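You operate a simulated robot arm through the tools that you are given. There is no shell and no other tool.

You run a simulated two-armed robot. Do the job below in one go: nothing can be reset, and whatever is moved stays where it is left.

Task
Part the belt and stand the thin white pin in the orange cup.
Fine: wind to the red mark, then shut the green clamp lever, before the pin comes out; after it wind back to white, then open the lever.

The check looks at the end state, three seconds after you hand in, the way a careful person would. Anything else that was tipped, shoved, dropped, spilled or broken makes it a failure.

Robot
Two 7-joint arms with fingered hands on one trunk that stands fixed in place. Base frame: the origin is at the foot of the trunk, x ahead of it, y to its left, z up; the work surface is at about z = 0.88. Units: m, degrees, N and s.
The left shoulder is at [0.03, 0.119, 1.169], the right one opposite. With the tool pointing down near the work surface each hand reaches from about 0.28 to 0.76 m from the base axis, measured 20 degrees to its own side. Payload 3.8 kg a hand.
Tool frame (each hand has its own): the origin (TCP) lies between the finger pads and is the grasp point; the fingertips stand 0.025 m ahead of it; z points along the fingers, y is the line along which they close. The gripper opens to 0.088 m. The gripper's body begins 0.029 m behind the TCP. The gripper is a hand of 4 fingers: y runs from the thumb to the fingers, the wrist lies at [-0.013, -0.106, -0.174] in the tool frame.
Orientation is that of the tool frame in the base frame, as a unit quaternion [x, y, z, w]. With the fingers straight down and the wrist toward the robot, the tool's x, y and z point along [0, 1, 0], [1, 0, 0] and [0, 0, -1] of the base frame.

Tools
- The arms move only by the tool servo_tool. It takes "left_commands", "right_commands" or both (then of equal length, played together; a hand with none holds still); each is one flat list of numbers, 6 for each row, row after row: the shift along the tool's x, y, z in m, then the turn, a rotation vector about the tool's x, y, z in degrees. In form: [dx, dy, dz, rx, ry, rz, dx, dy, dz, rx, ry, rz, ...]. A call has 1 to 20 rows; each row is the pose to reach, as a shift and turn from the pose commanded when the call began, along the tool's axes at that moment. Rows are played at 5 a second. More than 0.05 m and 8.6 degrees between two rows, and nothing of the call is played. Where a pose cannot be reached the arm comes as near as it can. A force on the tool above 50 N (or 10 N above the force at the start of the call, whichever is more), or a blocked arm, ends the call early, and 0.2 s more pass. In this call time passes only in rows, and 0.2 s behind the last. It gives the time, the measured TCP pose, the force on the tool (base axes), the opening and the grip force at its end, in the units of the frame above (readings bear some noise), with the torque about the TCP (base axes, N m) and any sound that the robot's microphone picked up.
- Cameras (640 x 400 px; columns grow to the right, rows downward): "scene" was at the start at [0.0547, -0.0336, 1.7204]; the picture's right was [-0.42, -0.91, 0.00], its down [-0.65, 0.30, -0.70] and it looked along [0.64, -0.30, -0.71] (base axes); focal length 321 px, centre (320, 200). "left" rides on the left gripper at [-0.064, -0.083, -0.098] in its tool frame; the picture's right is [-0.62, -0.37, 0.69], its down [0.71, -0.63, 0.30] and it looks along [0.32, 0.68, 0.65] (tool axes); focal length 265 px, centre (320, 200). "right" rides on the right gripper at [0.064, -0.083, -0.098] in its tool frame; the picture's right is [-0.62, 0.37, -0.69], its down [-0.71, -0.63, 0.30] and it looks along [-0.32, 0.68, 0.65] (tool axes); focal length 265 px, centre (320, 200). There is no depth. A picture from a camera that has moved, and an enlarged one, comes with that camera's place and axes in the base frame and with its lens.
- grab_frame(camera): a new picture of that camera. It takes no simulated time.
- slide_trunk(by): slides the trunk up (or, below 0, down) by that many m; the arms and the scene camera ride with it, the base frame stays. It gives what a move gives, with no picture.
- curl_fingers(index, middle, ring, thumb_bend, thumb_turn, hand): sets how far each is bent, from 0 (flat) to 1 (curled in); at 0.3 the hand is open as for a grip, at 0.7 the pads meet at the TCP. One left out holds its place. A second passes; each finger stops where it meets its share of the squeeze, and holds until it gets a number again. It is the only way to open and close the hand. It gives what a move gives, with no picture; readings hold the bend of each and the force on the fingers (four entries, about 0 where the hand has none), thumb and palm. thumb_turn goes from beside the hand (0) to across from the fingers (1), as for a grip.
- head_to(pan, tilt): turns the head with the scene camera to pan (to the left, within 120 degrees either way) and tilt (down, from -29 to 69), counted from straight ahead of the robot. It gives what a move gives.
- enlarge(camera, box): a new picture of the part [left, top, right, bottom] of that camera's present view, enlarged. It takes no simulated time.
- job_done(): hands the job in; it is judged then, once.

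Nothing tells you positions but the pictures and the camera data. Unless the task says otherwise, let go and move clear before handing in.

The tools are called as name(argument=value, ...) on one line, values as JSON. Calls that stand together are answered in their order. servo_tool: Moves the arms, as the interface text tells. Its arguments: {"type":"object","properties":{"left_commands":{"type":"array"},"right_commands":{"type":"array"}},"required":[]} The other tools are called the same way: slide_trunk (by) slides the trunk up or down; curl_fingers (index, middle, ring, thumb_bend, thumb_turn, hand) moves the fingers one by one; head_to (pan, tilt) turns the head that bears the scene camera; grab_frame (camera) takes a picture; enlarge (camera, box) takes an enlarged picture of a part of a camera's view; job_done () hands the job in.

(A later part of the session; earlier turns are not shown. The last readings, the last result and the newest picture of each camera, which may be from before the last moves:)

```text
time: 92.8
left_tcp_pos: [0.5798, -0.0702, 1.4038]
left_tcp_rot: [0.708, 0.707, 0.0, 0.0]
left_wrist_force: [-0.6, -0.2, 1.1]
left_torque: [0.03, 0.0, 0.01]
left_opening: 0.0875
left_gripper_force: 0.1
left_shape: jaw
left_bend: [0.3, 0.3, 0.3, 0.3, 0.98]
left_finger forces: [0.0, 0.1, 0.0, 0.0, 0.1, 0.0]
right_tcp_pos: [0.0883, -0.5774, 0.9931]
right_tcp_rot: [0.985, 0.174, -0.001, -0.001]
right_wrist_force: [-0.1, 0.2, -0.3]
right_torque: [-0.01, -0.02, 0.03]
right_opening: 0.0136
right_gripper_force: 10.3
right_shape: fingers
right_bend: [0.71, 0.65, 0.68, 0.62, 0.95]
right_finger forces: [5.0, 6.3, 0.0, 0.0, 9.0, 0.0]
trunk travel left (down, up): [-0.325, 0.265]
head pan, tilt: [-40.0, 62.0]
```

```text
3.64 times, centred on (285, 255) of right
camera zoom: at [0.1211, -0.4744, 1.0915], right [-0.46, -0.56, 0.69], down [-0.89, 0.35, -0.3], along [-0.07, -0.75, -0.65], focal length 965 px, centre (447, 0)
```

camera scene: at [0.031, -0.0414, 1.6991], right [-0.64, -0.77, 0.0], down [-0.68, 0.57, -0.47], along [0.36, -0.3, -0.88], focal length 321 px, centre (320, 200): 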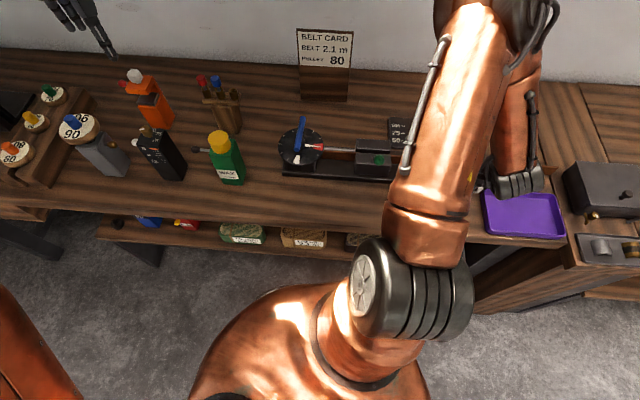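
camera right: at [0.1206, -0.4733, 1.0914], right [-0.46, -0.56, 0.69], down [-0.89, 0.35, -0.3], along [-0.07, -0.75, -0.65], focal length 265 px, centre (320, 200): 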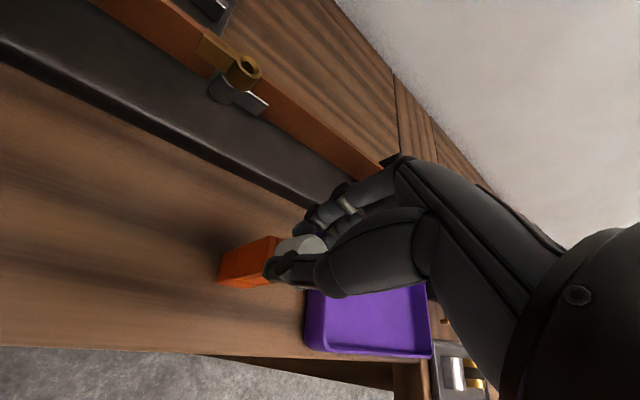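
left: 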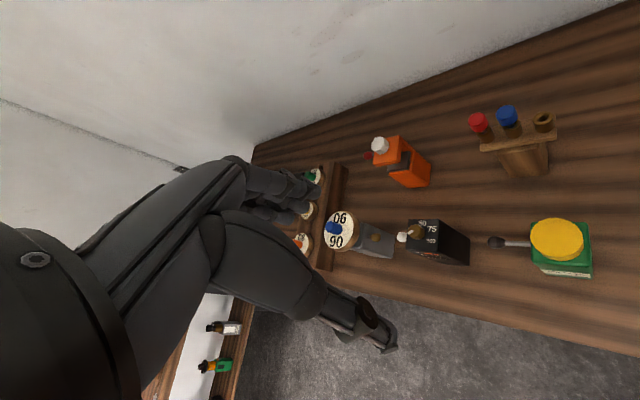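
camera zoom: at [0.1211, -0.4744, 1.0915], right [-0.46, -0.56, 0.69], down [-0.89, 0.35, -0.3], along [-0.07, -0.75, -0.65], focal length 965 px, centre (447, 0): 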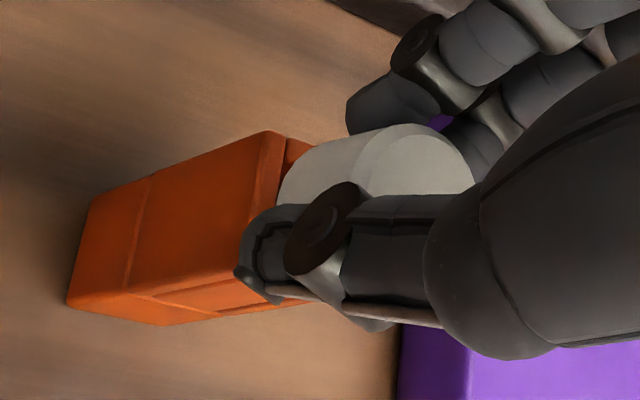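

The load is gone. I'll lower a few more millimetres to seat the head.

servo_tool(right_commands=[0, 0, 0.002, 0, 0, 0, 0, 0, 0.004, 0, 0, 0])

enlarge(camera="right", box=[215, 200, 355, 310])

```text
time: 93.4
left_tcp_pos: [0.58, -0.0699, 1.4025]
left_tcp_rot: [0.707, 0.707, 0.0, 0.001]
left_wrist_force: [-1.0, 0.0, -0.3]
left_torque: [0.0, 0.03, -0.01]
left_opening: 0.0875
left_gripper_force: 0.0
left_shape: jaw
left_bend: [0.3, 0.3, 0.3, 0.3, 0.98]
left_finger forces: [0.0, 0.1, 0.0, 0.0, 0.0, 0.0]
right_tcp_pos: [0.0886, -0.5765, 0.9885]
right_tcp_rot: [0.985, 0.173, 0.0, 0.0]
right_wrist_force: [-0.6, -1.6, 0.0]
right_torque: [-0.04, 0.03, 0.03]
right_opening: 0.0135
right_gripper_force: 10.7
right_shape: fingers
right_bend: [0.71, 0.65, 0.68, 0.62, 0.95]
right_finger forces: [5.0, 6.4, 0.0, 0.0, 8.9, 0.1]
trunk travel left (down, up): [-0.325, 0.265]
head pan, tilt: [-40.0, 62.0]
```

```text
3.64 times, centred on (285, 255) of right
camera zoom: at [0.1213, -0.4747, 1.0876], right [-0.46, -0.56, 0.69], down [-0.89, 0.35, -0.3], along [-0.07, -0.75, -0.65], focal length 965 px, centre (447, 0)
```

zoom: 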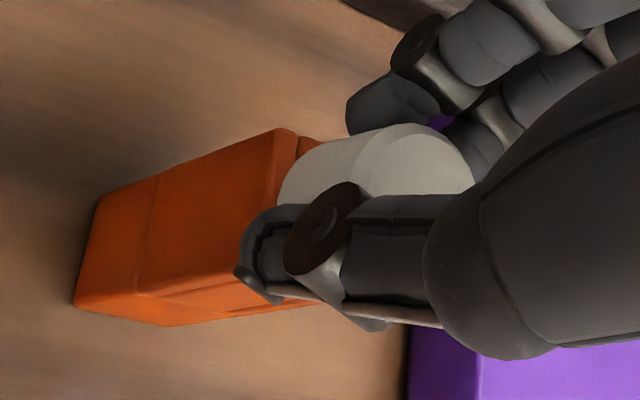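

The head is essentially at the rim with no load. I'll open the hand gently.

curl_fingers(hand="right", index=0.5, middle=0.5, ring=0.5, thumb_bend=0.5)

enlarge(camera="right", box=[195, 180, 375, 330])

```text
time: 94.4
left_tcp_pos: [0.5804, -0.0705, 1.405]
left_tcp_rot: [0.708, 0.707, 0.001, 0.0]
left_wrist_force: [0.0, -0.8, 0.8]
left_torque: [0.02, 0.01, 0.01]
left_opening: 0.0877
left_gripper_force: 0.0
left_shape: jaw
left_bend: [0.3, 0.3, 0.3, 0.3, 0.98]
left_finger forces: [0.0, 0.0, 0.1, 0.1, 0.0, 0.1]
right_tcp_pos: [0.0886, -0.5766, 0.9887]
right_tcp_rot: [0.985, 0.174, -0.001, 0.0]
right_wrist_force: [0.6, 1.0, 0.5]
right_torque: [-0.01, -0.02, 0.0]
right_opening: 0.0411
right_gripper_force: 0.2
right_shape: fingers
right_bend: [0.5, 0.5, 0.5, 0.5, 0.97]
right_finger forces: [0.0, 0.0, 0.0, 0.0, 0.0, 0.1]
trunk travel left (down, up): [-0.325, 0.265]
head pan, tilt: [-40.0, 62.0]
```

```text
2.67 times, centred on (285, 255) of right
camera zoom: at [0.1214, -0.4747, 1.0877], right [-0.46, -0.56, 0.69], down [-0.89, 0.35, -0.3], along [-0.07, -0.75, -0.65], focal length 708 px, centre (413, 53)
```

zoom: 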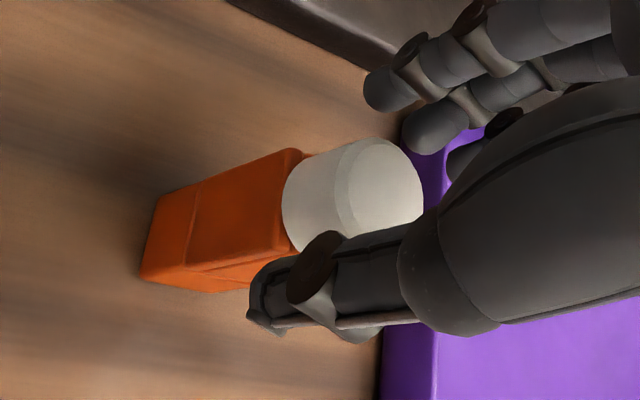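

The pin sits in the cup with its head on the rim, upright. I'll open fully and rise straight up.

curl_fingers(hand="right", index=0.3, middle=0.3, ring=0.3, thumb_bend=0.3)

servo_tool(right_commands=[0, 0, -0.015, 0, 0, 0, 0, 0, -0.03, 0, 0, 0, 0, 0, -0.05, 0, 0, 0, 0, 0, -0.08, 0, 0, 0, 0, 0, -0.12, 0, 0, 0, 0, 0, -0.16, 0, 0, 0, 0, 0, -0.2, 0, 0, 0])

grab_frame(camera="right")

enlarge(camera="right", box=[120, 240, 260, 340])

grab_frame(camera="scene")

```text
time: 95.4
left_tcp_pos: [0.581, -0.0711, 1.405]
left_tcp_rot: [0.707, 0.707, 0.0, 0.001]
left_wrist_force: [-1.3, -0.1, 0.1]
left_torque: [0.0, -0.05, -0.02]
left_opening: 0.0877
left_gripper_force: 0.2
left_shape: jaw
left_bend: [0.3, 0.3, 0.3, 0.3, 0.98]
left_finger forces: [0.1, 0.0, 0.1, 0.0, 0.0, 0.0]
right_tcp_pos: [0.0885, -0.5768, 0.9877]
right_tcp_rot: [0.985, 0.174, -0.001, 0.0]
right_wrist_force: [0.7, 0.2, -0.6]
right_torque: [0.01, -0.03, 0.0]
right_opening: 0.0844
right_gripper_force: 0.0
right_shape: fingers
right_bend: [0.3, 0.3, 0.3, 0.3, 0.97]
right_finger forces: [0.0, 0.0, 0.0, 0.1, 0.0, 0.0]
trunk travel left (down, up): [-0.325, 0.265]
head pan, tilt: [-40.0, 62.0]
```

```text
time: 97.0
left_tcp_pos: [0.5794, -0.0702, 1.405]
left_tcp_rot: [0.707, 0.707, 0.0, 0.0]
left_wrist_force: [0.1, 0.6, -0.6]
left_torque: [0.0, 0.01, -0.05]
left_opening: 0.0875
left_gripper_force: 0.1
left_shape: jaw
left_bend: [0.3, 0.3, 0.3, 0.3, 0.98]
left_finger forces: [0.0, 0.0, 0.0, 0.0, 0.1, 0.0]
right_tcp_pos: [0.0882, -0.5737, 1.1877]
right_tcp_rot: [0.985, 0.174, -0.001, 0.001]
right_wrist_force: [-0.2, -0.1, -1.2]
right_torque: [0.01, 0.04, 0.01]
right_opening: 0.0847
right_gripper_force: 0.1
right_shape: fingers
right_bend: [0.3, 0.3, 0.3, 0.3, 0.97]
right_finger forces: [0.1, 0.0, 0.1, 0.1, 0.1, 0.0]
trunk travel left (down, up): [-0.325, 0.265]
head pan, tilt: [-40.0, 62.0]
```

```text
taken
camera right: at [0.1211, -0.4725, 1.2877], right [-0.46, -0.56, 0.69], down [-0.89, 0.35, -0.3], along [-0.07, -0.75, -0.65], focal length 265 px, centre (320, 200)
```

right: 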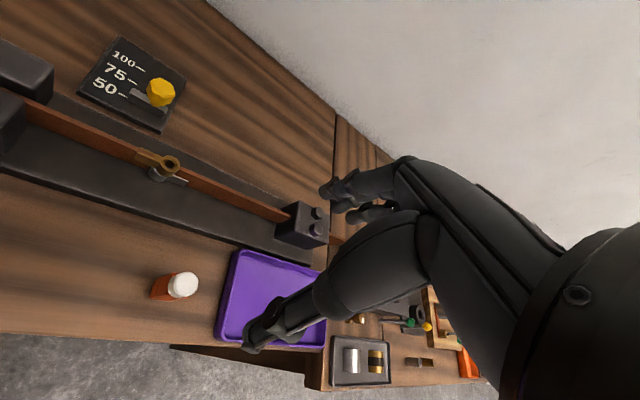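

```text
4.00 times, centred on (190, 290) of right
camera zoom: at [0.1211, -0.4725, 1.2877], right [-0.46, -0.56, 0.69], down [-0.89, 0.35, -0.3], along [-0.07, -0.75, -0.65], focal length 1062 px, centre (840, -160)
```

zoom: 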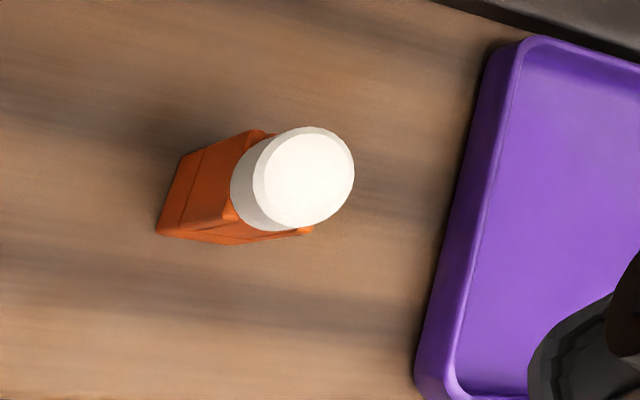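

```text
taken
camera scene: at [0.03, -0.0396, 1.6992], right [-0.64, -0.77, 0.0], down [-0.68, 0.57, -0.47], along [0.36, -0.3, -0.88], focal length 321 px, centre (320, 200)
```

scene: 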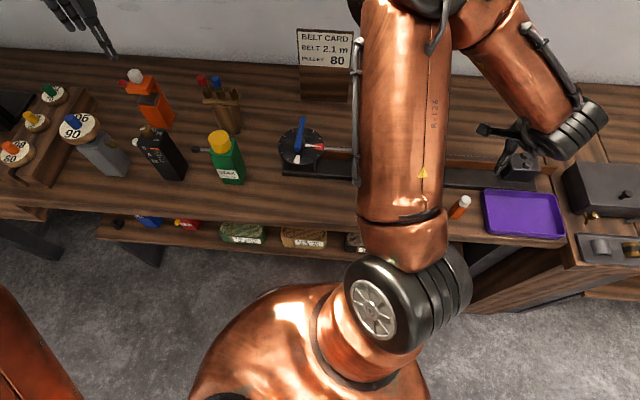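

The pin stands upright in the orange cup. Next I must wind back to white: counter-clockwise ~270°. I'll move the hand up and over to the dial, turning it to match the bar (now ≈ -45°).

servo_tool(right_commands=[0.0328, -0.0041, -0.02, 0, 0, -8, 0.0656, -0.0082, -0.04, 0, 0, -16, 0.0984, -0.0123, -0.05, 0, 0, -24, 0.1312, -0.0164, -0.05, 0, 0, -32, 0.164, -0.0205, -0.05, 0, 0, -40, 0.1968, -0.0246, -0.05, 0, 0, -48, 0.2296, -0.0287, -0.05, 0, 0, -56, 0.2624, -0.0328, -0.05, 0, 0, -64, 0.2952, -0.0369, -0.05, 0, 0, -72, 0.328, -0.041, -0.05, 0, 0, -80, 0.3608, -0.0451, -0.05, 0, 0, -88, 0.3936, -0.0492, -0.05, 0, 0, -96, 0.4264, -0.0533, -0.05, 0, 0, -104, 0.4592, -0.0572, -0.05, 0, 0, -112])

grab_frame(camera="right")

grab_frame(camera="scene")

enlarge(camera="scene", box=[260, 100, 360, 190])

```text
time: 100.0
left_tcp_pos: [0.5817, -0.0705, 1.4038]
left_tcp_rot: [0.707, 0.707, 0.0, -0.001]
left_wrist_force: [0.3, -0.3, -0.8]
left_torque: [-0.02, 0.03, -0.01]
left_opening: 0.0876
left_gripper_force: 0.0
left_shape: jaw
left_bend: [0.3, 0.3, 0.3, 0.3, 0.98]
left_finger forces: [0.0, 0.1, 0.0, 0.0, 0.1, 0.1]
right_tcp_pos: [0.5015, -0.3667, 1.2388]
right_tcp_rot: [0.407, 0.914, 0.0, 0.0]
right_wrist_force: [-0.1, 0.8, 0.1]
right_torque: [0.01, 0.0, -0.02]
right_opening: 0.0845
right_gripper_force: 0.1
right_shape: fingers
right_bend: [0.3, 0.3, 0.3, 0.3, 0.97]
right_finger forces: [0.0, 0.0, 0.0, 0.0, 0.0, 0.0]
trunk travel left (down, up): [-0.325, 0.265]
head pan, tilt: [-40.0, 62.0]
```

```text
taken
camera right: at [0.398, -0.3731, 1.3373], right [0.69, -0.21, 0.69], down [0.01, -0.95, -0.3], along [0.72, 0.22, -0.65], focal length 265 px, centre (320, 200)
```

right: 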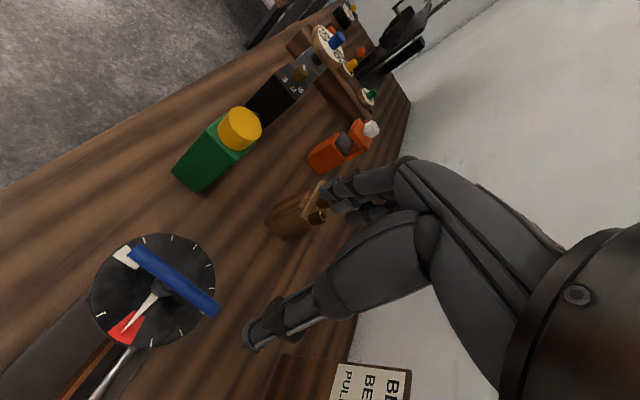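

```text
taken
camera scene: at [0.0321, -0.0411, 1.6991], right [-0.64, -0.77, 0.0], down [-0.68, 0.57, -0.47], along [0.36, -0.3, -0.88], focal length 321 px, centre (320, 200)
```

scene: 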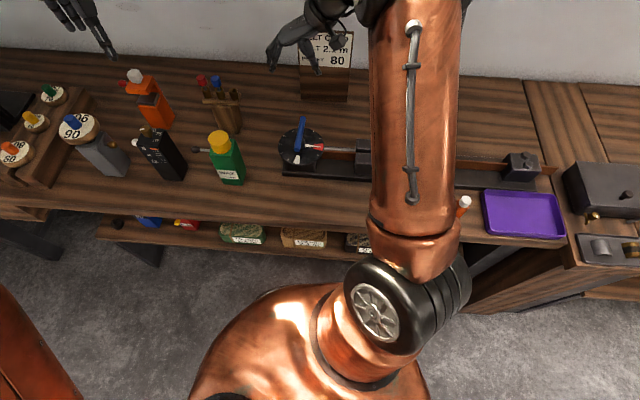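

```text
4.44 times, centred on (310, 145) of scene
camera zoom: at [0.0321, -0.0411, 1.6991], right [-0.64, -0.77, 0.0], down [-0.68, 0.57, -0.47], along [0.36, -0.3, -0.88], focal length 1428 px, centre (364, 444)
```

zoom: 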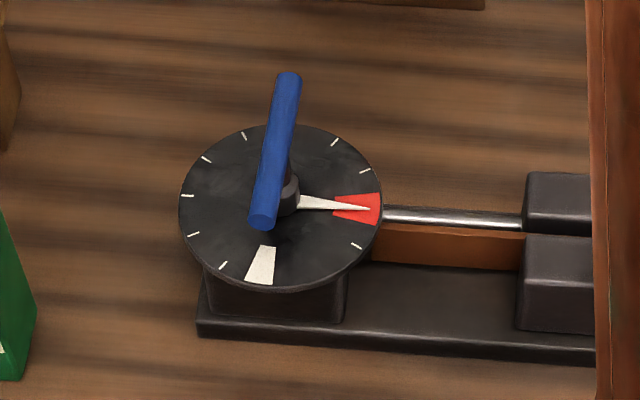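

The dial still reads red. I'll lower onto the bar with the yaw used before (≈49°).

servo_tool(right_commands=[0.001, 0.001, 0.04, 0, 0, -4, 0.002, 0.002, 0.08, 0, 0, -7, 0.002, 0.002, 0.12, 0, 0, -7, 0.002, 0.002, 0.155, 0, 0, -7, 0.002, 0.002, 0.185, 0, 0, -7, 0.002, 0.002, 0.205, 0, 0, -7])

curl_fingers(hand="right", index=0.75, middle=0.75, ring=0.75, thumb_bend=0.75)

servo_tool(right_commands=[0, 0, 0, 0, 0, -5, 0, 0, 0, 0, 0, -10, 0, 0, 0, 0, 0, -15, 0, 0, 0, 0, 0, -20, 0, 0, 0, 0, 0, -25, 0, 0, 0, 0, 0, -30])

grab_frame(camera="right")

enlarge(camera="scene", box=[260, 100, 360, 190])

```text
time: 101.4
left_tcp_pos: [0.5794, -0.0714, 1.4047]
left_tcp_rot: [0.707, 0.707, 0.0, -0.001]
left_wrist_force: [0.8, -0.9, -0.5]
left_torque: [0.01, 0.03, 0.0]
left_opening: 0.0875
left_gripper_force: 0.0
left_shape: jaw
left_bend: [0.3, 0.3, 0.3, 0.3, 0.98]
left_finger forces: [0.0, 0.0, 0.0, 0.1, 0.0, 0.0]
right_tcp_pos: [0.5005, -0.3639, 1.0339]
right_tcp_rot: [0.35, 0.937, 0.0, 0.0]
right_wrist_force: [-0.1, -0.2, -0.4]
right_torque: [-0.02, -0.01, 0.02]
right_opening: 0.0844
right_gripper_force: 0.1
right_shape: fingers
right_bend: [0.3, 0.3, 0.3, 0.3, 0.97]
right_finger forces: [0.0, 0.0, 0.0, 0.0, 0.0, 0.0]
trunk travel left (down, up): [-0.325, 0.265]
head pan, tilt: [-40.0, 62.0]
```

```text
time: 102.4
left_tcp_pos: [0.5821, -0.0703, 1.4026]
left_tcp_rot: [0.707, 0.707, -0.001, -0.001]
left_wrist_force: [-0.7, -0.5, 0.2]
left_torque: [0.01, 0.01, -0.01]
left_opening: 0.0878
left_gripper_force: 0.1
left_shape: jaw
left_bend: [0.3, 0.3, 0.3, 0.3, 0.98]
left_finger forces: [0.1, 0.0, 0.0, 0.0, 0.0, 0.1]
right_tcp_pos: [0.5012, -0.3625, 1.0331]
right_tcp_rot: [0.351, 0.937, 0.0, -0.001]
right_wrist_force: [6.8, 5.7, -12.7]
right_torque: [0.08, -0.02, 0.18]
right_opening: 0.0084
right_gripper_force: 14.0
right_shape: fingers
right_bend: [0.73, 0.72, 0.73, 0.65, 0.97]
right_finger forces: [8.7, 6.3, 4.4, 0.1, 9.1, 0.0]
trunk travel left (down, up): [-0.325, 0.265]
head pan, tilt: [-40.0, 62.0]
```

```text
time: 103.8
left_tcp_pos: [0.5823, -0.0695, 1.4042]
left_tcp_rot: [0.707, 0.707, 0.0, -0.002]
left_wrist_force: [-0.4, -0.7, 0.3]
left_torque: [-0.02, 0.01, 0.01]
left_opening: 0.0877
left_gripper_force: 0.0
left_shape: jaw
left_bend: [0.3, 0.3, 0.3, 0.3, 0.98]
left_finger forces: [0.1, 0.0, 0.0, 0.1, 0.1, 0.0]
right_tcp_pos: [0.5025, -0.363, 1.0327]
right_tcp_rot: [0.095, 0.996, 0.0, -0.001]
right_wrist_force: [10.6, 5.1, -11.3]
right_torque: [0.02, -0.25, -0.17]
right_opening: 0.0096
right_gripper_force: 15.2
right_shape: fingers
right_bend: [0.73, 0.73, 0.75, 0.67, 0.94]
right_finger forces: [16.3, 4.4, 0.0, 0.1, 9.6, 0.0]
trunk travel left (down, up): [-0.325, 0.265]
head pan, tilt: [-40.0, 62.0]
```

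```text
taken
camera right: at [0.425, -0.4307, 1.1319], right [0.68, 0.24, 0.69], down [0.58, -0.75, -0.31], along [0.45, 0.61, -0.65], focal length 265 px, centre (320, 200)
```

right: 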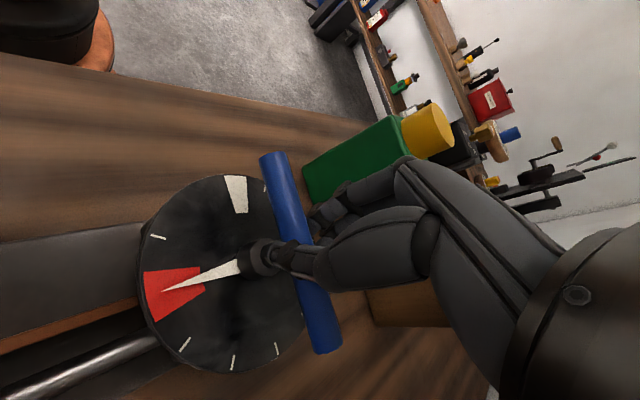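

```text
4.44 times, centred on (310, 145) of scene
camera zoom: at [0.034, -0.0408, 1.699], right [-0.64, -0.77, 0.0], down [-0.68, 0.57, -0.47], along [0.36, -0.3, -0.88], focal length 1428 px, centre (364, 444)
```

zoom: 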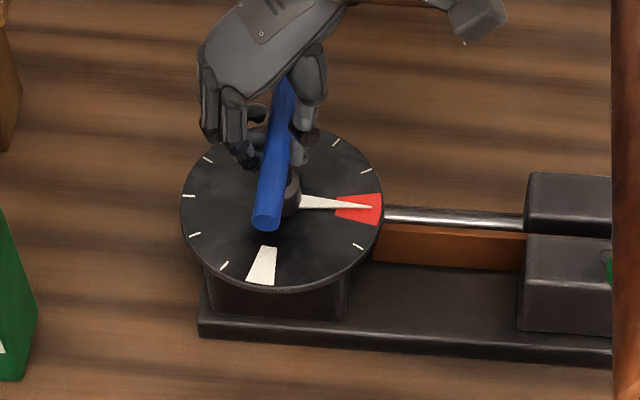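

The hand turned 30° but the bar slipped in the grip and did not follow. I'll undo that turn, then test counter-clockwise with leverage at the bar's end using modest force.

servo_tool(right_commands=[0, 0, 0, 0, 0, 6, 0, 0, 0, 0, 0, 12, 0, 0, 0, 0, 0, 18, 0, 0, 0, 0, 0, 24, 0, 0, 0, 0, 0, 30])

curl_fingers(hand="right", index=0.4, middle=0.4, ring=0.4, thumb_bend=0.4)

servo_tool(right_commands=[0.02, 0, 0, 0, 0, 0, 0.04, 0, 0, 0, 0, 0])

grab_frame(camera="right")

enlarge(camera="scene", box=[260, 100, 360, 190])

```text
time: 105.0
left_tcp_pos: [0.5813, -0.0698, 1.4033]
left_tcp_rot: [0.707, 0.707, -0.001, 0.0]
left_wrist_force: [-0.4, -0.4, -0.3]
left_torque: [-0.01, -0.03, -0.01]
left_opening: 0.0875
left_gripper_force: 0.1
left_shape: jaw
left_bend: [0.3, 0.3, 0.3, 0.3, 0.98]
left_finger forces: [0.1, 0.0, 0.0, 0.1, 0.0, 0.1]
right_tcp_pos: [0.5017, -0.3618, 1.0338]
right_tcp_rot: [0.352, 0.936, 0.0, -0.001]
right_wrist_force: [11.2, 4.1, -6.9]
right_torque: [-0.03, -0.26, 0.18]
right_opening: 0.0089
right_gripper_force: 15.5
right_shape: fingers
right_bend: [0.73, 0.73, 0.74, 0.66, 0.96]
right_finger forces: [8.6, 7.1, 6.4, 0.0, 10.0, 0.0]
trunk travel left (down, up): [-0.325, 0.265]
head pan, tilt: [-40.0, 62.0]
```

```text
time: 106.0
left_tcp_pos: [0.5808, -0.0706, 1.4053]
left_tcp_rot: [0.707, 0.707, 0.0, 0.0]
left_wrist_force: [-0.2, -0.3, -0.4]
left_torque: [0.03, -0.02, 0.01]
left_opening: 0.0878
left_gripper_force: 0.0
left_shape: jaw
left_bend: [0.3, 0.3, 0.3, 0.3, 0.98]
left_finger forces: [0.0, 0.0, 0.0, 0.0, 0.0, 0.1]
right_tcp_pos: [0.5005, -0.3638, 1.0337]
right_tcp_rot: [0.35, 0.937, 0.0, 0.0]
right_wrist_force: [-0.3, -1.1, -0.5]
right_torque: [-0.01, 0.02, -0.05]
right_opening: 0.063
right_gripper_force: 0.0
right_shape: fingers
right_bend: [0.4, 0.4, 0.4, 0.4, 0.97]
right_finger forces: [0.0, 0.0, 0.0, 0.0, 0.0, 0.0]
trunk travel left (down, up): [-0.325, 0.265]
head pan, tilt: [-40.0, 62.0]
```

```text
time: 106.6
left_tcp_pos: [0.5803, -0.0707, 1.4038]
left_tcp_rot: [0.706, 0.708, 0.0, 0.0]
left_wrist_force: [-0.1, -0.4, 0.1]
left_torque: [0.03, 0.0, -0.01]
left_opening: 0.0877
left_gripper_force: 0.1
left_shape: jaw
left_bend: [0.3, 0.3, 0.3, 0.3, 0.98]
left_finger forces: [0.1, 0.0, 0.0, 0.1, 0.1, 0.0]
right_tcp_pos: [0.4691, -0.3375, 1.0343]
right_tcp_rot: [0.351, 0.936, 0.0, 0.0]
right_wrist_force: [-0.1, -0.5, -0.1]
right_torque: [-0.04, -0.02, 0.01]
right_opening: 0.0633
right_gripper_force: 0.1
right_shape: fingers
right_bend: [0.4, 0.4, 0.4, 0.4, 0.97]
right_finger forces: [0.0, 0.1, 0.0, 0.0, 0.0, 0.1]
trunk travel left (down, up): [-0.325, 0.265]
head pan, tilt: [-40.0, 62.0]
```

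```text
taken
camera right: at [0.3679, -0.3558, 1.1332], right [0.71, -0.13, 0.69], down [0.13, -0.94, -0.3], along [0.69, 0.3, -0.65], focal length 265 px, centre (320, 200)
```

right: 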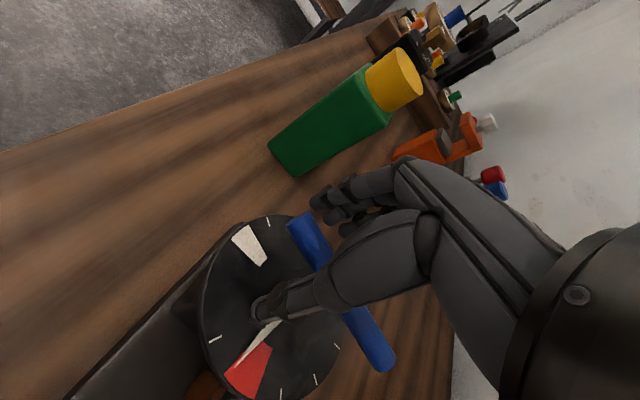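

```text
4.44 times, centred on (310, 145) of scene
camera zoom: at [0.0304, -0.0407, 1.6991], right [-0.64, -0.77, 0.0], down [-0.68, 0.57, -0.47], along [0.36, -0.3, -0.88], focal length 1428 px, centre (364, 444)
```

zoom: 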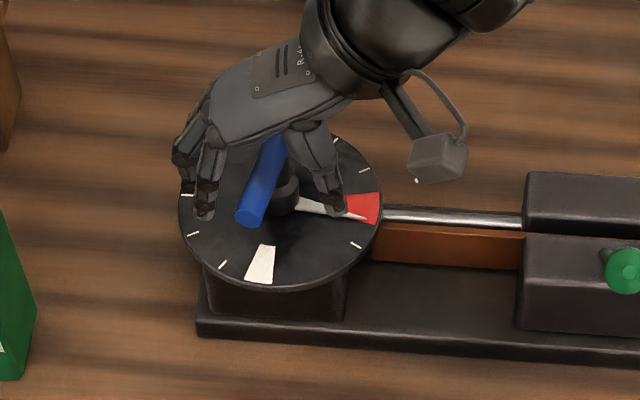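

The dial nudged slightly clockwise (still in red). I'll close on the bar's near end and pull it counter-clockwise a few degrees, watching the force.

curl_fingers(hand="right", index=0.7, middle=0.7, ring=0.7, thumb_bend=0.7)

servo_tool(right_commands=[0, -0.003, 0, 0, 0, -4, -0.0004, -0.006, 0, 0, 0, -8, -0.001, -0.009, 0, 0, 0, -12])

grab_frame(camera="right")

enlarge(camera="scene", box=[260, 100, 360, 190])

```text
time: 107.6
left_tcp_pos: [0.5805, -0.0688, 1.4034]
left_tcp_rot: [0.707, 0.707, 0.0, 0.0]
left_wrist_force: [0.9, -0.5, 1.4]
left_torque: [0.01, 0.0, 0.02]
left_opening: 0.0876
left_gripper_force: 0.1
left_shape: jaw
left_bend: [0.3, 0.3, 0.3, 0.3, 0.98]
left_finger forces: [0.1, 0.0, 0.0, 0.0, 0.1, 0.0]
right_tcp_pos: [0.4712, -0.3354, 1.0337]
right_tcp_rot: [0.349, 0.937, 0.0, -0.001]
right_wrist_force: [2.0, 8.5, -6.0]
right_torque: [0.09, 0.0, 0.15]
right_opening: 0.0099
right_gripper_force: 7.0
right_shape: fingers
right_bend: [0.63, 0.66, 0.66, 0.67, 0.97]
right_finger forces: [4.2, 3.7, 3.3, 0.0, 3.0, 0.0]
trunk travel left (down, up): [-0.325, 0.265]
head pan, tilt: [-40.0, 62.0]
```

```text
time: 108.4
left_tcp_pos: [0.5807, -0.0697, 1.405]
left_tcp_rot: [0.707, 0.707, -0.001, 0.0]
left_wrist_force: [-0.2, 0.4, 0.2]
left_torque: [-0.04, -0.01, 0.02]
left_opening: 0.0876
left_gripper_force: 0.1
left_shape: jaw
left_bend: [0.3, 0.3, 0.3, 0.3, 0.98]
left_finger forces: [0.0, 0.1, 0.0, 0.0, 0.0, 0.0]
right_tcp_pos: [0.4632, -0.3436, 1.0345]
right_tcp_rot: [0.25, 0.968, 0.001, -0.001]
right_wrist_force: [-1.5, 11.1, -6.6]
right_torque: [0.16, 0.07, 0.17]
right_opening: 0.0104
right_gripper_force: 7.7
right_shape: fingers
right_bend: [0.63, 0.66, 0.65, 0.67, 0.97]
right_finger forces: [4.4, 4.1, 3.8, 0.0, 3.0, 0.0]
trunk travel left (down, up): [-0.325, 0.265]
head pan, tilt: [-40.0, 62.0]
```

```text
taken
camera right: at [0.3694, -0.3833, 1.1334], right [0.72, 0.02, 0.69], down [0.32, -0.9, -0.31], along [0.61, 0.44, -0.65], focal length 265 px, centre (320, 200)
```

right: 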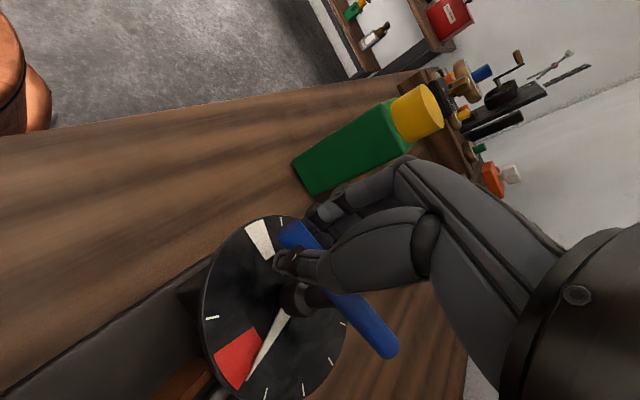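

```text
4.44 times, centred on (310, 145) of scene
camera zoom: at [0.031, -0.0393, 1.6991], right [-0.64, -0.77, 0.0], down [-0.68, 0.57, -0.47], along [0.36, -0.3, -0.88], focal length 1428 px, centre (364, 444)
```

zoom: 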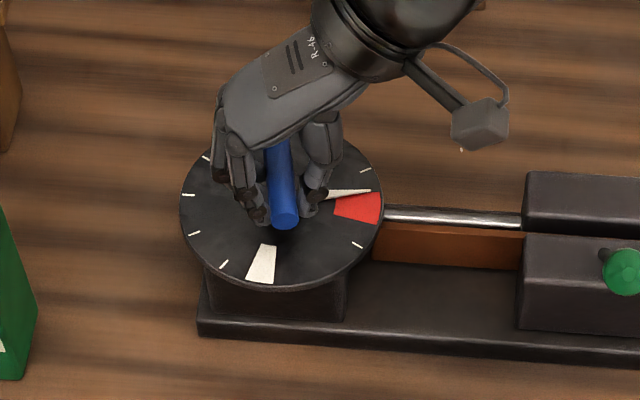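

With leverage the dial does turn counter-clockwise (~10 N); the earlier center grip just slipped. I'll continue pulling the end around along the arc.

servo_tool(right_commands=[-0.0002, -0.0035, 0, 0, 0, -5, -0.0006, -0.0069, 0, 0, 0, -10, -0.0014, -0.0104, 0, 0, 0, -15, -0.0024, -0.0137, 0, 0, 0, -20, -0.0037, -0.0169, 0, 0, 0, -25, -0.0054, -0.02, 0, 0, 0, -30, -0.0072, -0.0229, 0, 0, 0, -35])

grab_frame(camera="right")

grab_frame(camera="scene")

enlarge(camera="scene", box=[260, 100, 360, 190])

```text
time: 110.0
left_tcp_pos: [0.5806, -0.0698, 1.4046]
left_tcp_rot: [0.707, 0.707, 0.001, 0.0]
left_wrist_force: [0.0, -0.3, 0.0]
left_torque: [0.02, 0.0, 0.01]
left_opening: 0.0878
left_gripper_force: 0.0
left_shape: jaw
left_bend: [0.3, 0.3, 0.3, 0.3, 0.98]
left_finger forces: [0.1, 0.0, 0.1, 0.0, 0.0, 0.1]
right_tcp_pos: [0.4583, -0.3673, 1.0352]
right_tcp_rot: [-0.053, 0.999, 0.0, 0.0]
right_wrist_force: [-7.4, 8.4, -4.6]
right_torque: [0.1, 0.13, 0.21]
right_opening: 0.0101
right_gripper_force: 7.8
right_shape: fingers
right_bend: [0.63, 0.65, 0.65, 0.67, 0.97]
right_finger forces: [4.0, 4.0, 4.3, 0.1, 2.9, 0.0]
trunk travel left (down, up): [-0.325, 0.265]
head pan, tilt: [-40.0, 62.0]
```

```text
taken
camera right: at [0.4051, -0.4551, 1.1331], right [0.58, 0.43, 0.69], down [0.78, -0.55, -0.3], along [0.25, 0.71, -0.65], focal length 265 px, centre (320, 200)
```

right: 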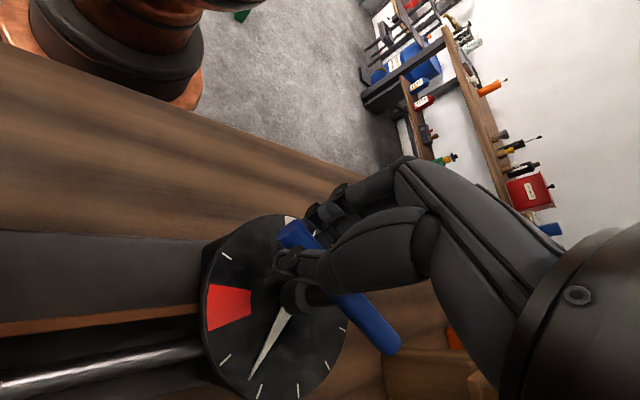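

```text
taken
camera scene: at [0.0297, -0.0397, 1.6992], right [-0.64, -0.77, 0.0], down [-0.68, 0.57, -0.47], along [0.36, -0.3, -0.88], focal length 321 px, centre (320, 200)
```

scene: 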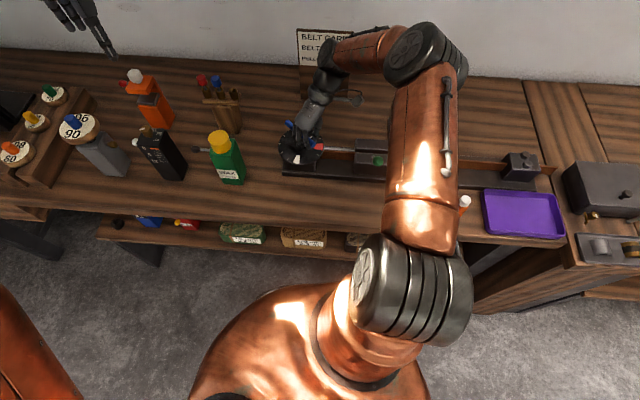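

```text
4.44 times, centred on (310, 145) of scene
camera zoom: at [0.0297, -0.0397, 1.6992], right [-0.64, -0.77, 0.0], down [-0.68, 0.57, -0.47], along [0.36, -0.3, -0.88], focal length 1428 px, centre (364, 444)
```

zoom: 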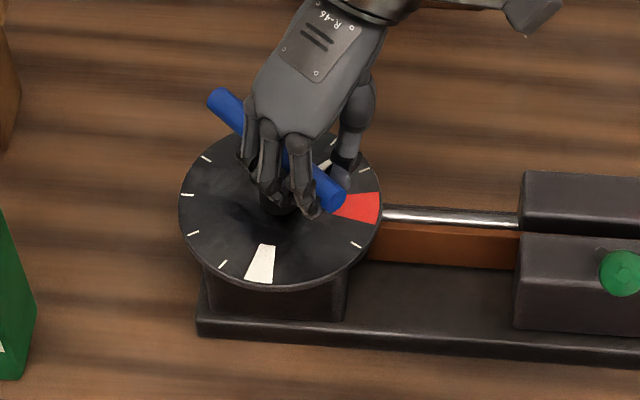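

Good: the pointer has backed off ~35° from red. I'll release, rise, and swing the hand to the other side for a long counter-clockwise stroke.

curl_fingers(hand="right", index=0.35, middle=0.35, ring=0.35, thumb_bend=0.35)

servo_tool(right_commands=[0, 0, -0.03, 0, 0, 0, 0, 0, -0.06, 0, 0, 0, 0, 0, -0.1, 0, 0, 0, -0.01, 0, -0.12, 0, 0, 8, -0.02, 0, -0.12, 0, 0, 16, -0.03, 0, -0.12, 0, 0, 24, -0.04, 0, -0.12, 0, 0, 32, -0.05, 0, -0.12, 0, 0, 40, -0.06, 0, -0.12, 0, 0, 48, -0.07, 0, -0.12, 0, 0, 56, -0.08, 0, -0.12, 0, 0, 64, -0.08, 0, -0.12, 0, 0, 72, -0.08, 0, -0.12, 0, 0, 80, -0.08, 0, -0.12, 0, 0, 88])

servo_tool(right_commands=[0, 0, 0, 0, 0, 8, 0, 0, 0, 0, 0, 16, 0, 0, 0, 0, 0, 24, 0, 0, 0, 0, 0, 32, 0, 0, 0, 0, 0, 40, 0, 0, 0, 0, 0, 48, 0, 0, 0, 0, 0, 56, 0, 0, 0, 0, 0, 64, 0, 0, 0, 0, 0, 72, 0, 0, 0, 0, 0, 80, 0, 0, 0, 0, 0, 88, 0, 0, 0, 0, 0, 92])

grab_frame(camera="right")

enlarge(camera="scene", box=[260, 80, 400, 190])

```text
time: 111.0
left_tcp_pos: [0.5799, -0.0709, 1.4038]
left_tcp_rot: [0.707, 0.707, 0.0, -0.001]
left_wrist_force: [1.0, -0.1, 0.4]
left_torque: [0.01, -0.01, 0.03]
left_opening: 0.0876
left_gripper_force: 0.0
left_shape: jaw
left_bend: [0.3, 0.3, 0.3, 0.3, 0.98]
left_finger forces: [0.0, 0.0, 0.0, 0.0, 0.0, 0.0]
right_tcp_pos: [0.4601, -0.3674, 1.0349]
right_tcp_rot: [-0.052, 0.999, 0.0, 0.0]
right_wrist_force: [-0.3, 0.4, 0.7]
right_torque: [0.02, 0.01, 0.02]
right_opening: 0.0741
right_gripper_force: 0.1
right_shape: fingers
right_bend: [0.35, 0.35, 0.35, 0.35, 0.97]
right_finger forces: [0.1, 0.0, 0.0, 0.0, 0.1, 0.2]
trunk travel left (down, up): [-0.325, 0.265]
head pan, tilt: [-40.0, 62.0]
```

```text
time: 114.0
left_tcp_pos: [0.5804, -0.0704, 1.4055]
left_tcp_rot: [0.707, 0.707, 0.0, 0.0]
left_wrist_force: [-1.4, 0.5, -0.4]
left_torque: [0.01, 0.0, -0.01]
left_opening: 0.0874
left_gripper_force: 0.0
left_shape: jaw
left_bend: [0.3, 0.3, 0.3, 0.3, 0.98]
left_finger forces: [0.0, 0.1, 0.1, 0.1, 0.0, 0.0]
right_tcp_pos: [0.5393, -0.3588, 1.1546]
right_tcp_rot: [0.657, 0.754, 0.0, 0.0]
right_wrist_force: [-0.4, -0.5, -0.1]
right_torque: [0.01, -0.01, 0.0]
right_opening: 0.0738
right_gripper_force: 0.1
right_shape: fingers
right_bend: [0.35, 0.35, 0.35, 0.35, 0.97]
right_finger forces: [0.0, 0.0, 0.0, 0.1, 0.0, 0.0]
trunk travel left (down, up): [-0.325, 0.265]
head pan, tilt: [-40.0, 62.0]
```

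```text
time: 116.6
left_tcp_pos: [0.5805, -0.0705, 1.4047]
left_tcp_rot: [0.707, 0.707, 0.0, 0.0]
left_wrist_force: [-0.3, 0.2, -0.1]
left_torque: [0.0, 0.02, -0.01]
left_opening: 0.0878
left_gripper_force: 0.1
left_shape: jaw
left_bend: [0.3, 0.3, 0.3, 0.3, 0.98]
left_finger forces: [0.0, 0.1, 0.1, 0.1, 0.0, 0.0]
right_tcp_pos: [0.5395, -0.3595, 1.1535]
right_tcp_rot: [0.999, 0.052, 0.0, 0.0]
right_wrist_force: [-0.1, -0.4, -0.2]
right_torque: [0.02, -0.03, -0.01]
right_opening: 0.0742
right_gripper_force: 0.1
right_shape: fingers
right_bend: [0.35, 0.35, 0.35, 0.35, 0.97]
right_finger forces: [0.1, 0.0, 0.0, 0.0, 0.0, 0.1]
trunk travel left (down, up): [-0.325, 0.265]
head pan, tilt: [-40.0, 62.0]
```

```text
taken
camera right: at [0.5964, -0.2682, 1.2528], right [-0.58, -0.43, 0.69], down [-0.77, 0.55, -0.3], along [-0.25, -0.71, -0.65], focal length 265 px, centre (320, 200)
```

right: 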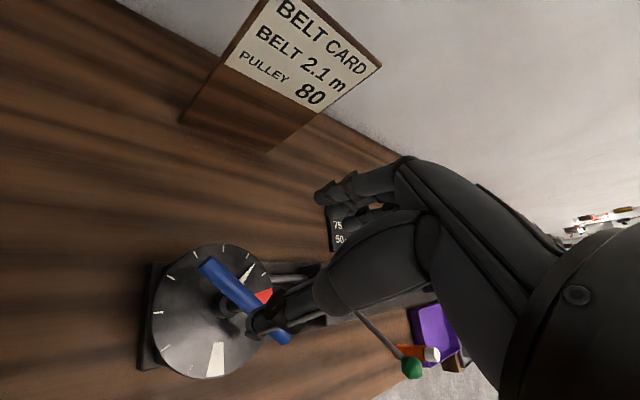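

```text
3.64 times, centred on (330, 135) of scene
camera zoom: at [0.0307, -0.0408, 1.6991], right [-0.64, -0.77, 0.0], down [-0.68, 0.57, -0.47], along [0.36, -0.3, -0.88], focal length 1168 px, centre (284, 436)
```

zoom: 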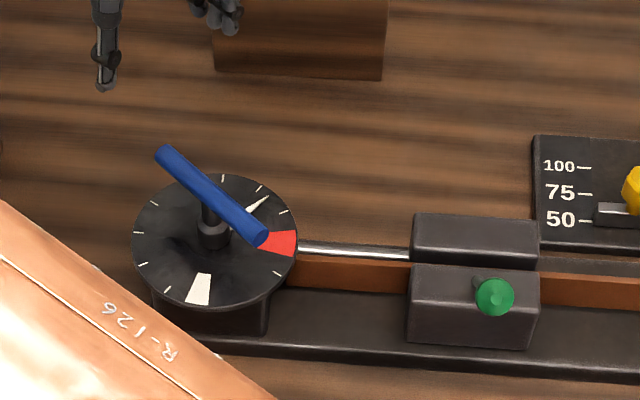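

The bar is at ≈3°, and my hand is over its far end with the right yaw. I'll lower, close, and pull it counter-clockwise through a long arc.

servo_tool(right_commands=[0, 0, 0.03, 0, 0, 1, 0, 0, 0.06, 0, 0, 2, 0, 0, 0.085, 0, 0, 2, 0, 0, 0.105, 0, 0, 2, 0, 0, 0.12, 0, 0, 2])

curl_fingers(hand="right", index=0.7, middle=0.7, ring=0.7, thumb_bend=0.7)

servo_tool(right_commands=[-0.0002, -0.0035, 0, 0, 0, -5, -0.0006, -0.0069, 0, 0, 0, -10, -0.0014, -0.0104, 0, 0, 0, -15, -0.0024, -0.0137, 0, 0, 0, -20, -0.0037, -0.0169, 0, 0, 0, -25, -0.0054, -0.02, 0, 0, 0, -30, -0.0072, -0.0229, 0, 0, 0, -35, -0.0094, -0.0257, 0, 0, 0, -40, -0.0117, -0.0283, 0, 0, 0, -45])

grab_frame(camera="right")

enlarge(camera="scene", box=[260, 80, 400, 190])

```text
time: 117.8
left_tcp_pos: [0.5815, -0.0716, 1.4049]
left_tcp_rot: [0.707, 0.707, 0.0, 0.0]
left_wrist_force: [0.2, -0.9, -0.7]
left_torque: [-0.04, -0.01, 0.02]
left_opening: 0.0877
left_gripper_force: 0.0
left_shape: jaw
left_bend: [0.3, 0.3, 0.3, 0.3, 0.98]
left_finger forces: [0.0, 0.1, 0.1, 0.0, 0.0, 0.0]
right_tcp_pos: [0.54, -0.3612, 1.0341]
right_tcp_rot: [0.999, 0.034, 0.0, -0.001]
right_wrist_force: [0.2, 0.6, 0.8]
right_torque: [-0.01, 0.0, 0.02]
right_opening: 0.0738
right_gripper_force: 0.0
right_shape: fingers
right_bend: [0.35, 0.35, 0.35, 0.35, 0.97]
right_finger forces: [0.0, 0.0, 0.0, 0.1, 0.1, 0.1]
trunk travel left (down, up): [-0.325, 0.265]
head pan, tilt: [-40.0, 62.0]
```

```text
time: 118.8
left_tcp_pos: [0.5807, -0.0716, 1.4046]
left_tcp_rot: [0.707, 0.707, 0.001, 0.0]
left_wrist_force: [-0.1, -1.3, -0.3]
left_torque: [0.0, 0.0, 0.0]
left_opening: 0.0877
left_gripper_force: 0.0
left_shape: jaw
left_bend: [0.3, 0.3, 0.3, 0.3, 0.98]
left_finger forces: [0.0, 0.0, 0.0, 0.0, 0.1, 0.0]
right_tcp_pos: [0.5401, -0.3613, 1.0334]
right_tcp_rot: [0.999, 0.034, 0.0, 0.0]
right_wrist_force: [1.0, -7.1, -3.6]
right_torque: [-0.11, -0.02, 0.17]
right_opening: 0.0095
right_gripper_force: 7.9
right_shape: fingers
right_bend: [0.65, 0.66, 0.65, 0.66, 0.97]
right_finger forces: [3.4, 3.8, 4.3, 0.0, 3.8, 0.0]
trunk travel left (down, up): [-0.325, 0.265]
head pan, tilt: [-40.0, 62.0]
```

```text
time: 120.8
left_tcp_pos: [0.5806, -0.0713, 1.4048]
left_tcp_rot: [0.707, 0.707, 0.0, -0.001]
left_wrist_force: [-1.0, -0.9, 0.6]
left_torque: [-0.05, 0.0, 0.04]
left_opening: 0.0878
left_gripper_force: 0.0
left_shape: jaw
left_bend: [0.3, 0.3, 0.3, 0.3, 0.98]
left_finger forces: [0.0, 0.0, 0.0, 0.0, 0.0, 0.0]
right_tcp_pos: [0.5271, -0.3344, 1.0334]
right_tcp_rot: [0.909, 0.416, 0.0, -0.001]
right_wrist_force: [2.0, -6.0, -3.1]
right_torque: [-0.09, -0.04, 0.07]
right_opening: 0.0096
right_gripper_force: 6.5
right_shape: fingers
right_bend: [0.65, 0.66, 0.65, 0.66, 0.98]
right_finger forces: [3.5, 2.9, 3.3, 0.0, 3.6, 0.0]
trunk travel left (down, up): [-0.325, 0.265]
head pan, tilt: [-40.0, 62.0]
```

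```text
taken
camera right: at [0.5066, -0.2281, 1.1325], right [-0.13, -0.71, 0.69], down [-0.94, -0.13, -0.3], along [0.3, -0.69, -0.65], focal length 265 px, centre (320, 200)
```

right: 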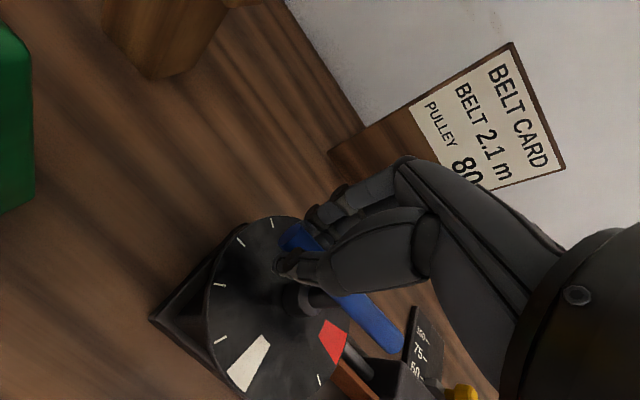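

```text
3.64 times, centred on (330, 135) of scene
camera zoom: at [0.0311, -0.0427, 1.699], right [-0.64, -0.77, 0.0], down [-0.68, 0.57, -0.47], along [0.36, -0.3, -0.88], focal length 1168 px, centre (284, 436)
```

zoom: 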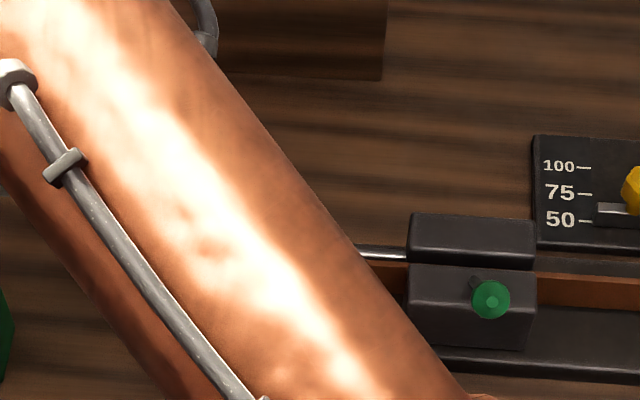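

Turning smoothly at ~7 N. I'll continue another 80° of arc.

servo_tool(right_commands=[-0.0002, -0.0035, 0, 0, 0, -5, -0.0006, -0.0069, 0, 0, 0, -10, -0.0014, -0.0104, 0, 0, 0, -15, -0.0024, -0.0137, 0, 0, 0, -20, -0.0037, -0.0169, 0, 0, 0, -25, -0.0054, -0.02, 0, 0, 0, -30, -0.0072, -0.0229, 0, 0, 0, -35, -0.0094, -0.0257, 0, 0, 0, -40, -0.0117, -0.0283, 0, 0, 0, -45, -0.0143, -0.0306, 0, 0, 0, -50, -0.0171, -0.0328, 0, 0, 0, -55, -0.02, -0.0346, 0, 0, 0, -60, -0.0231, -0.0363, 0, 0, 0, -65, -0.0263, -0.0376, 0, 0, 0, -70, -0.0296, -0.0386, 0, 0, 0, -75, -0.0331, -0.0394, 0, 0, 0, -80])

grab_frame(camera="right")

enlarge(camera="scene", box=[260, 80, 400, 190])

```text
time: 124.2
left_tcp_pos: [0.581, -0.0714, 1.4044]
left_tcp_rot: [0.707, 0.707, 0.0, 0.0]
left_wrist_force: [-0.9, 1.1, -0.1]
left_torque: [0.0, -0.02, 0.0]
left_opening: 0.0875
left_gripper_force: 0.0
left_shape: jaw
left_bend: [0.3, 0.3, 0.3, 0.3, 0.98]
left_finger forces: [0.0, 0.0, 0.1, 0.0, 0.0, 0.0]
right_tcp_pos: [0.4746, -0.3308, 1.0336]
right_tcp_rot: [0.43, 0.903, 0.0, -0.002]
right_wrist_force: [4.7, 3.6, -3.4]
right_torque: [0.13, -0.06, 0.08]
right_opening: 0.0097
right_gripper_force: 6.3
right_shape: fingers
right_bend: [0.65, 0.66, 0.66, 0.66, 0.97]
right_finger forces: [3.4, 3.2, 3.1, 0.1, 3.6, 0.1]
trunk travel left (down, up): [-0.325, 0.265]
head pan, tilt: [-40.0, 62.0]
```

```text
taken
camera right: at [0.3708, -0.3318, 1.1327], right [0.68, -0.25, 0.69], down [-0.04, -0.95, -0.3], along [0.73, 0.18, -0.65], focal length 265 px, centre (320, 200)
```

right: 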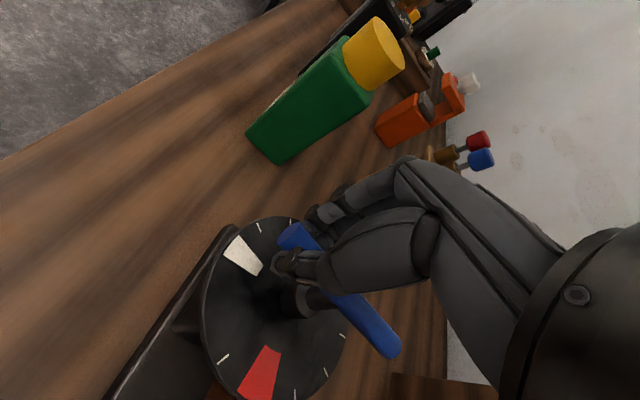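

```text
3.64 times, centred on (330, 135) of scene
camera zoom: at [0.0316, -0.0406, 1.6991], right [-0.64, -0.77, 0.0], down [-0.68, 0.57, -0.47], along [0.36, -0.3, -0.88], focal length 1168 px, centre (284, 436)
```

zoom: 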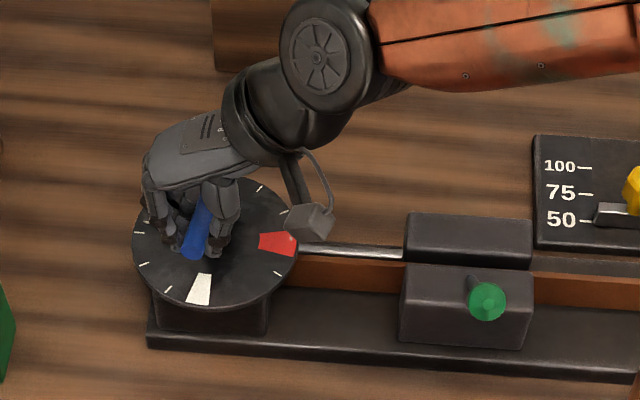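

The clamp carriage has moved along with the winding, and the bar is now ~130°. About 96° remain; I'll continue 58° in this grip.

servo_tool(right_commands=[-0.0002, -0.0035, 0, 0, 0, -5, -0.0006, -0.0069, 0, 0, 0, -10, -0.0014, -0.0104, 0, 0, 0, -15, -0.0024, -0.0137, 0, 0, 0, -20, -0.0037, -0.0169, 0, 0, 0, -25, -0.0054, -0.02, 0, 0, 0, -30, -0.0072, -0.0229, 0, 0, 0, -35, -0.0094, -0.0257, 0, 0, 0, -40, -0.0117, -0.0283, 0, 0, 0, -45, -0.0143, -0.0306, 0, 0, 0, -50, -0.0171, -0.0328, 0, 0, 0, -55, -0.0188, -0.0339, 0, 0, 0, -58])

grab_frame(camera="right")

enlarge(camera="scene", box=[260, 80, 400, 190])

```text
time: 126.8
left_tcp_pos: [0.5801, -0.0685, 1.4041]
left_tcp_rot: [0.706, 0.708, 0.0, -0.001]
left_wrist_force: [0.4, -0.5, -0.3]
left_torque: [-0.03, -0.02, -0.02]
left_opening: 0.0877
left_gripper_force: 0.0
left_shape: jaw
left_bend: [0.3, 0.3, 0.3, 0.3, 0.98]
left_finger forces: [0.1, 0.1, 0.1, 0.0, 0.1, 0.0]
right_tcp_pos: [0.459, -0.367, 1.0345]
right_tcp_rot: [-0.062, 0.998, 0.0, 0.0]
right_wrist_force: [-4.9, 6.4, -5.8]
right_torque: [0.11, 0.11, 0.1]
right_opening: 0.01
right_gripper_force: 7.0
right_shape: fingers
right_bend: [0.64, 0.66, 0.66, 0.66, 0.97]
right_finger forces: [3.9, 3.5, 3.0, 0.0, 3.2, 0.0]
trunk travel left (down, up): [-0.325, 0.265]
head pan, tilt: [-40.0, 62.0]
```

```text
taken
camera right: at [0.4066, -0.4554, 1.1333], right [0.57, 0.44, 0.69], down [0.79, -0.54, -0.3], along [0.24, 0.72, -0.65], focal length 265 px, centre (320, 200)
```

right: 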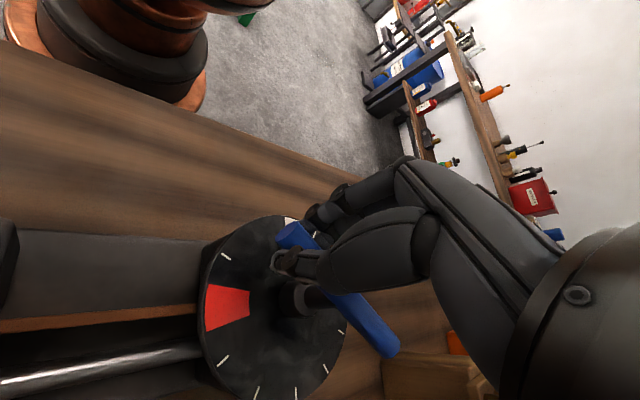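

```text
3.64 times, centred on (330, 135) of scene
camera zoom: at [0.0299, -0.0401, 1.6991], right [-0.64, -0.77, 0.0], down [-0.68, 0.57, -0.47], along [0.36, -0.3, -0.88], focal length 1168 px, centre (284, 436)
```

zoom: 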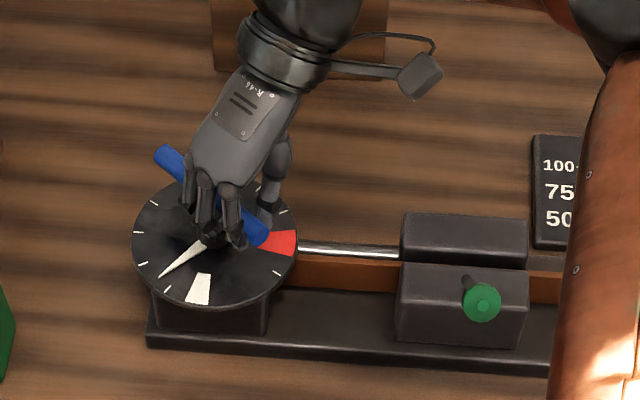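

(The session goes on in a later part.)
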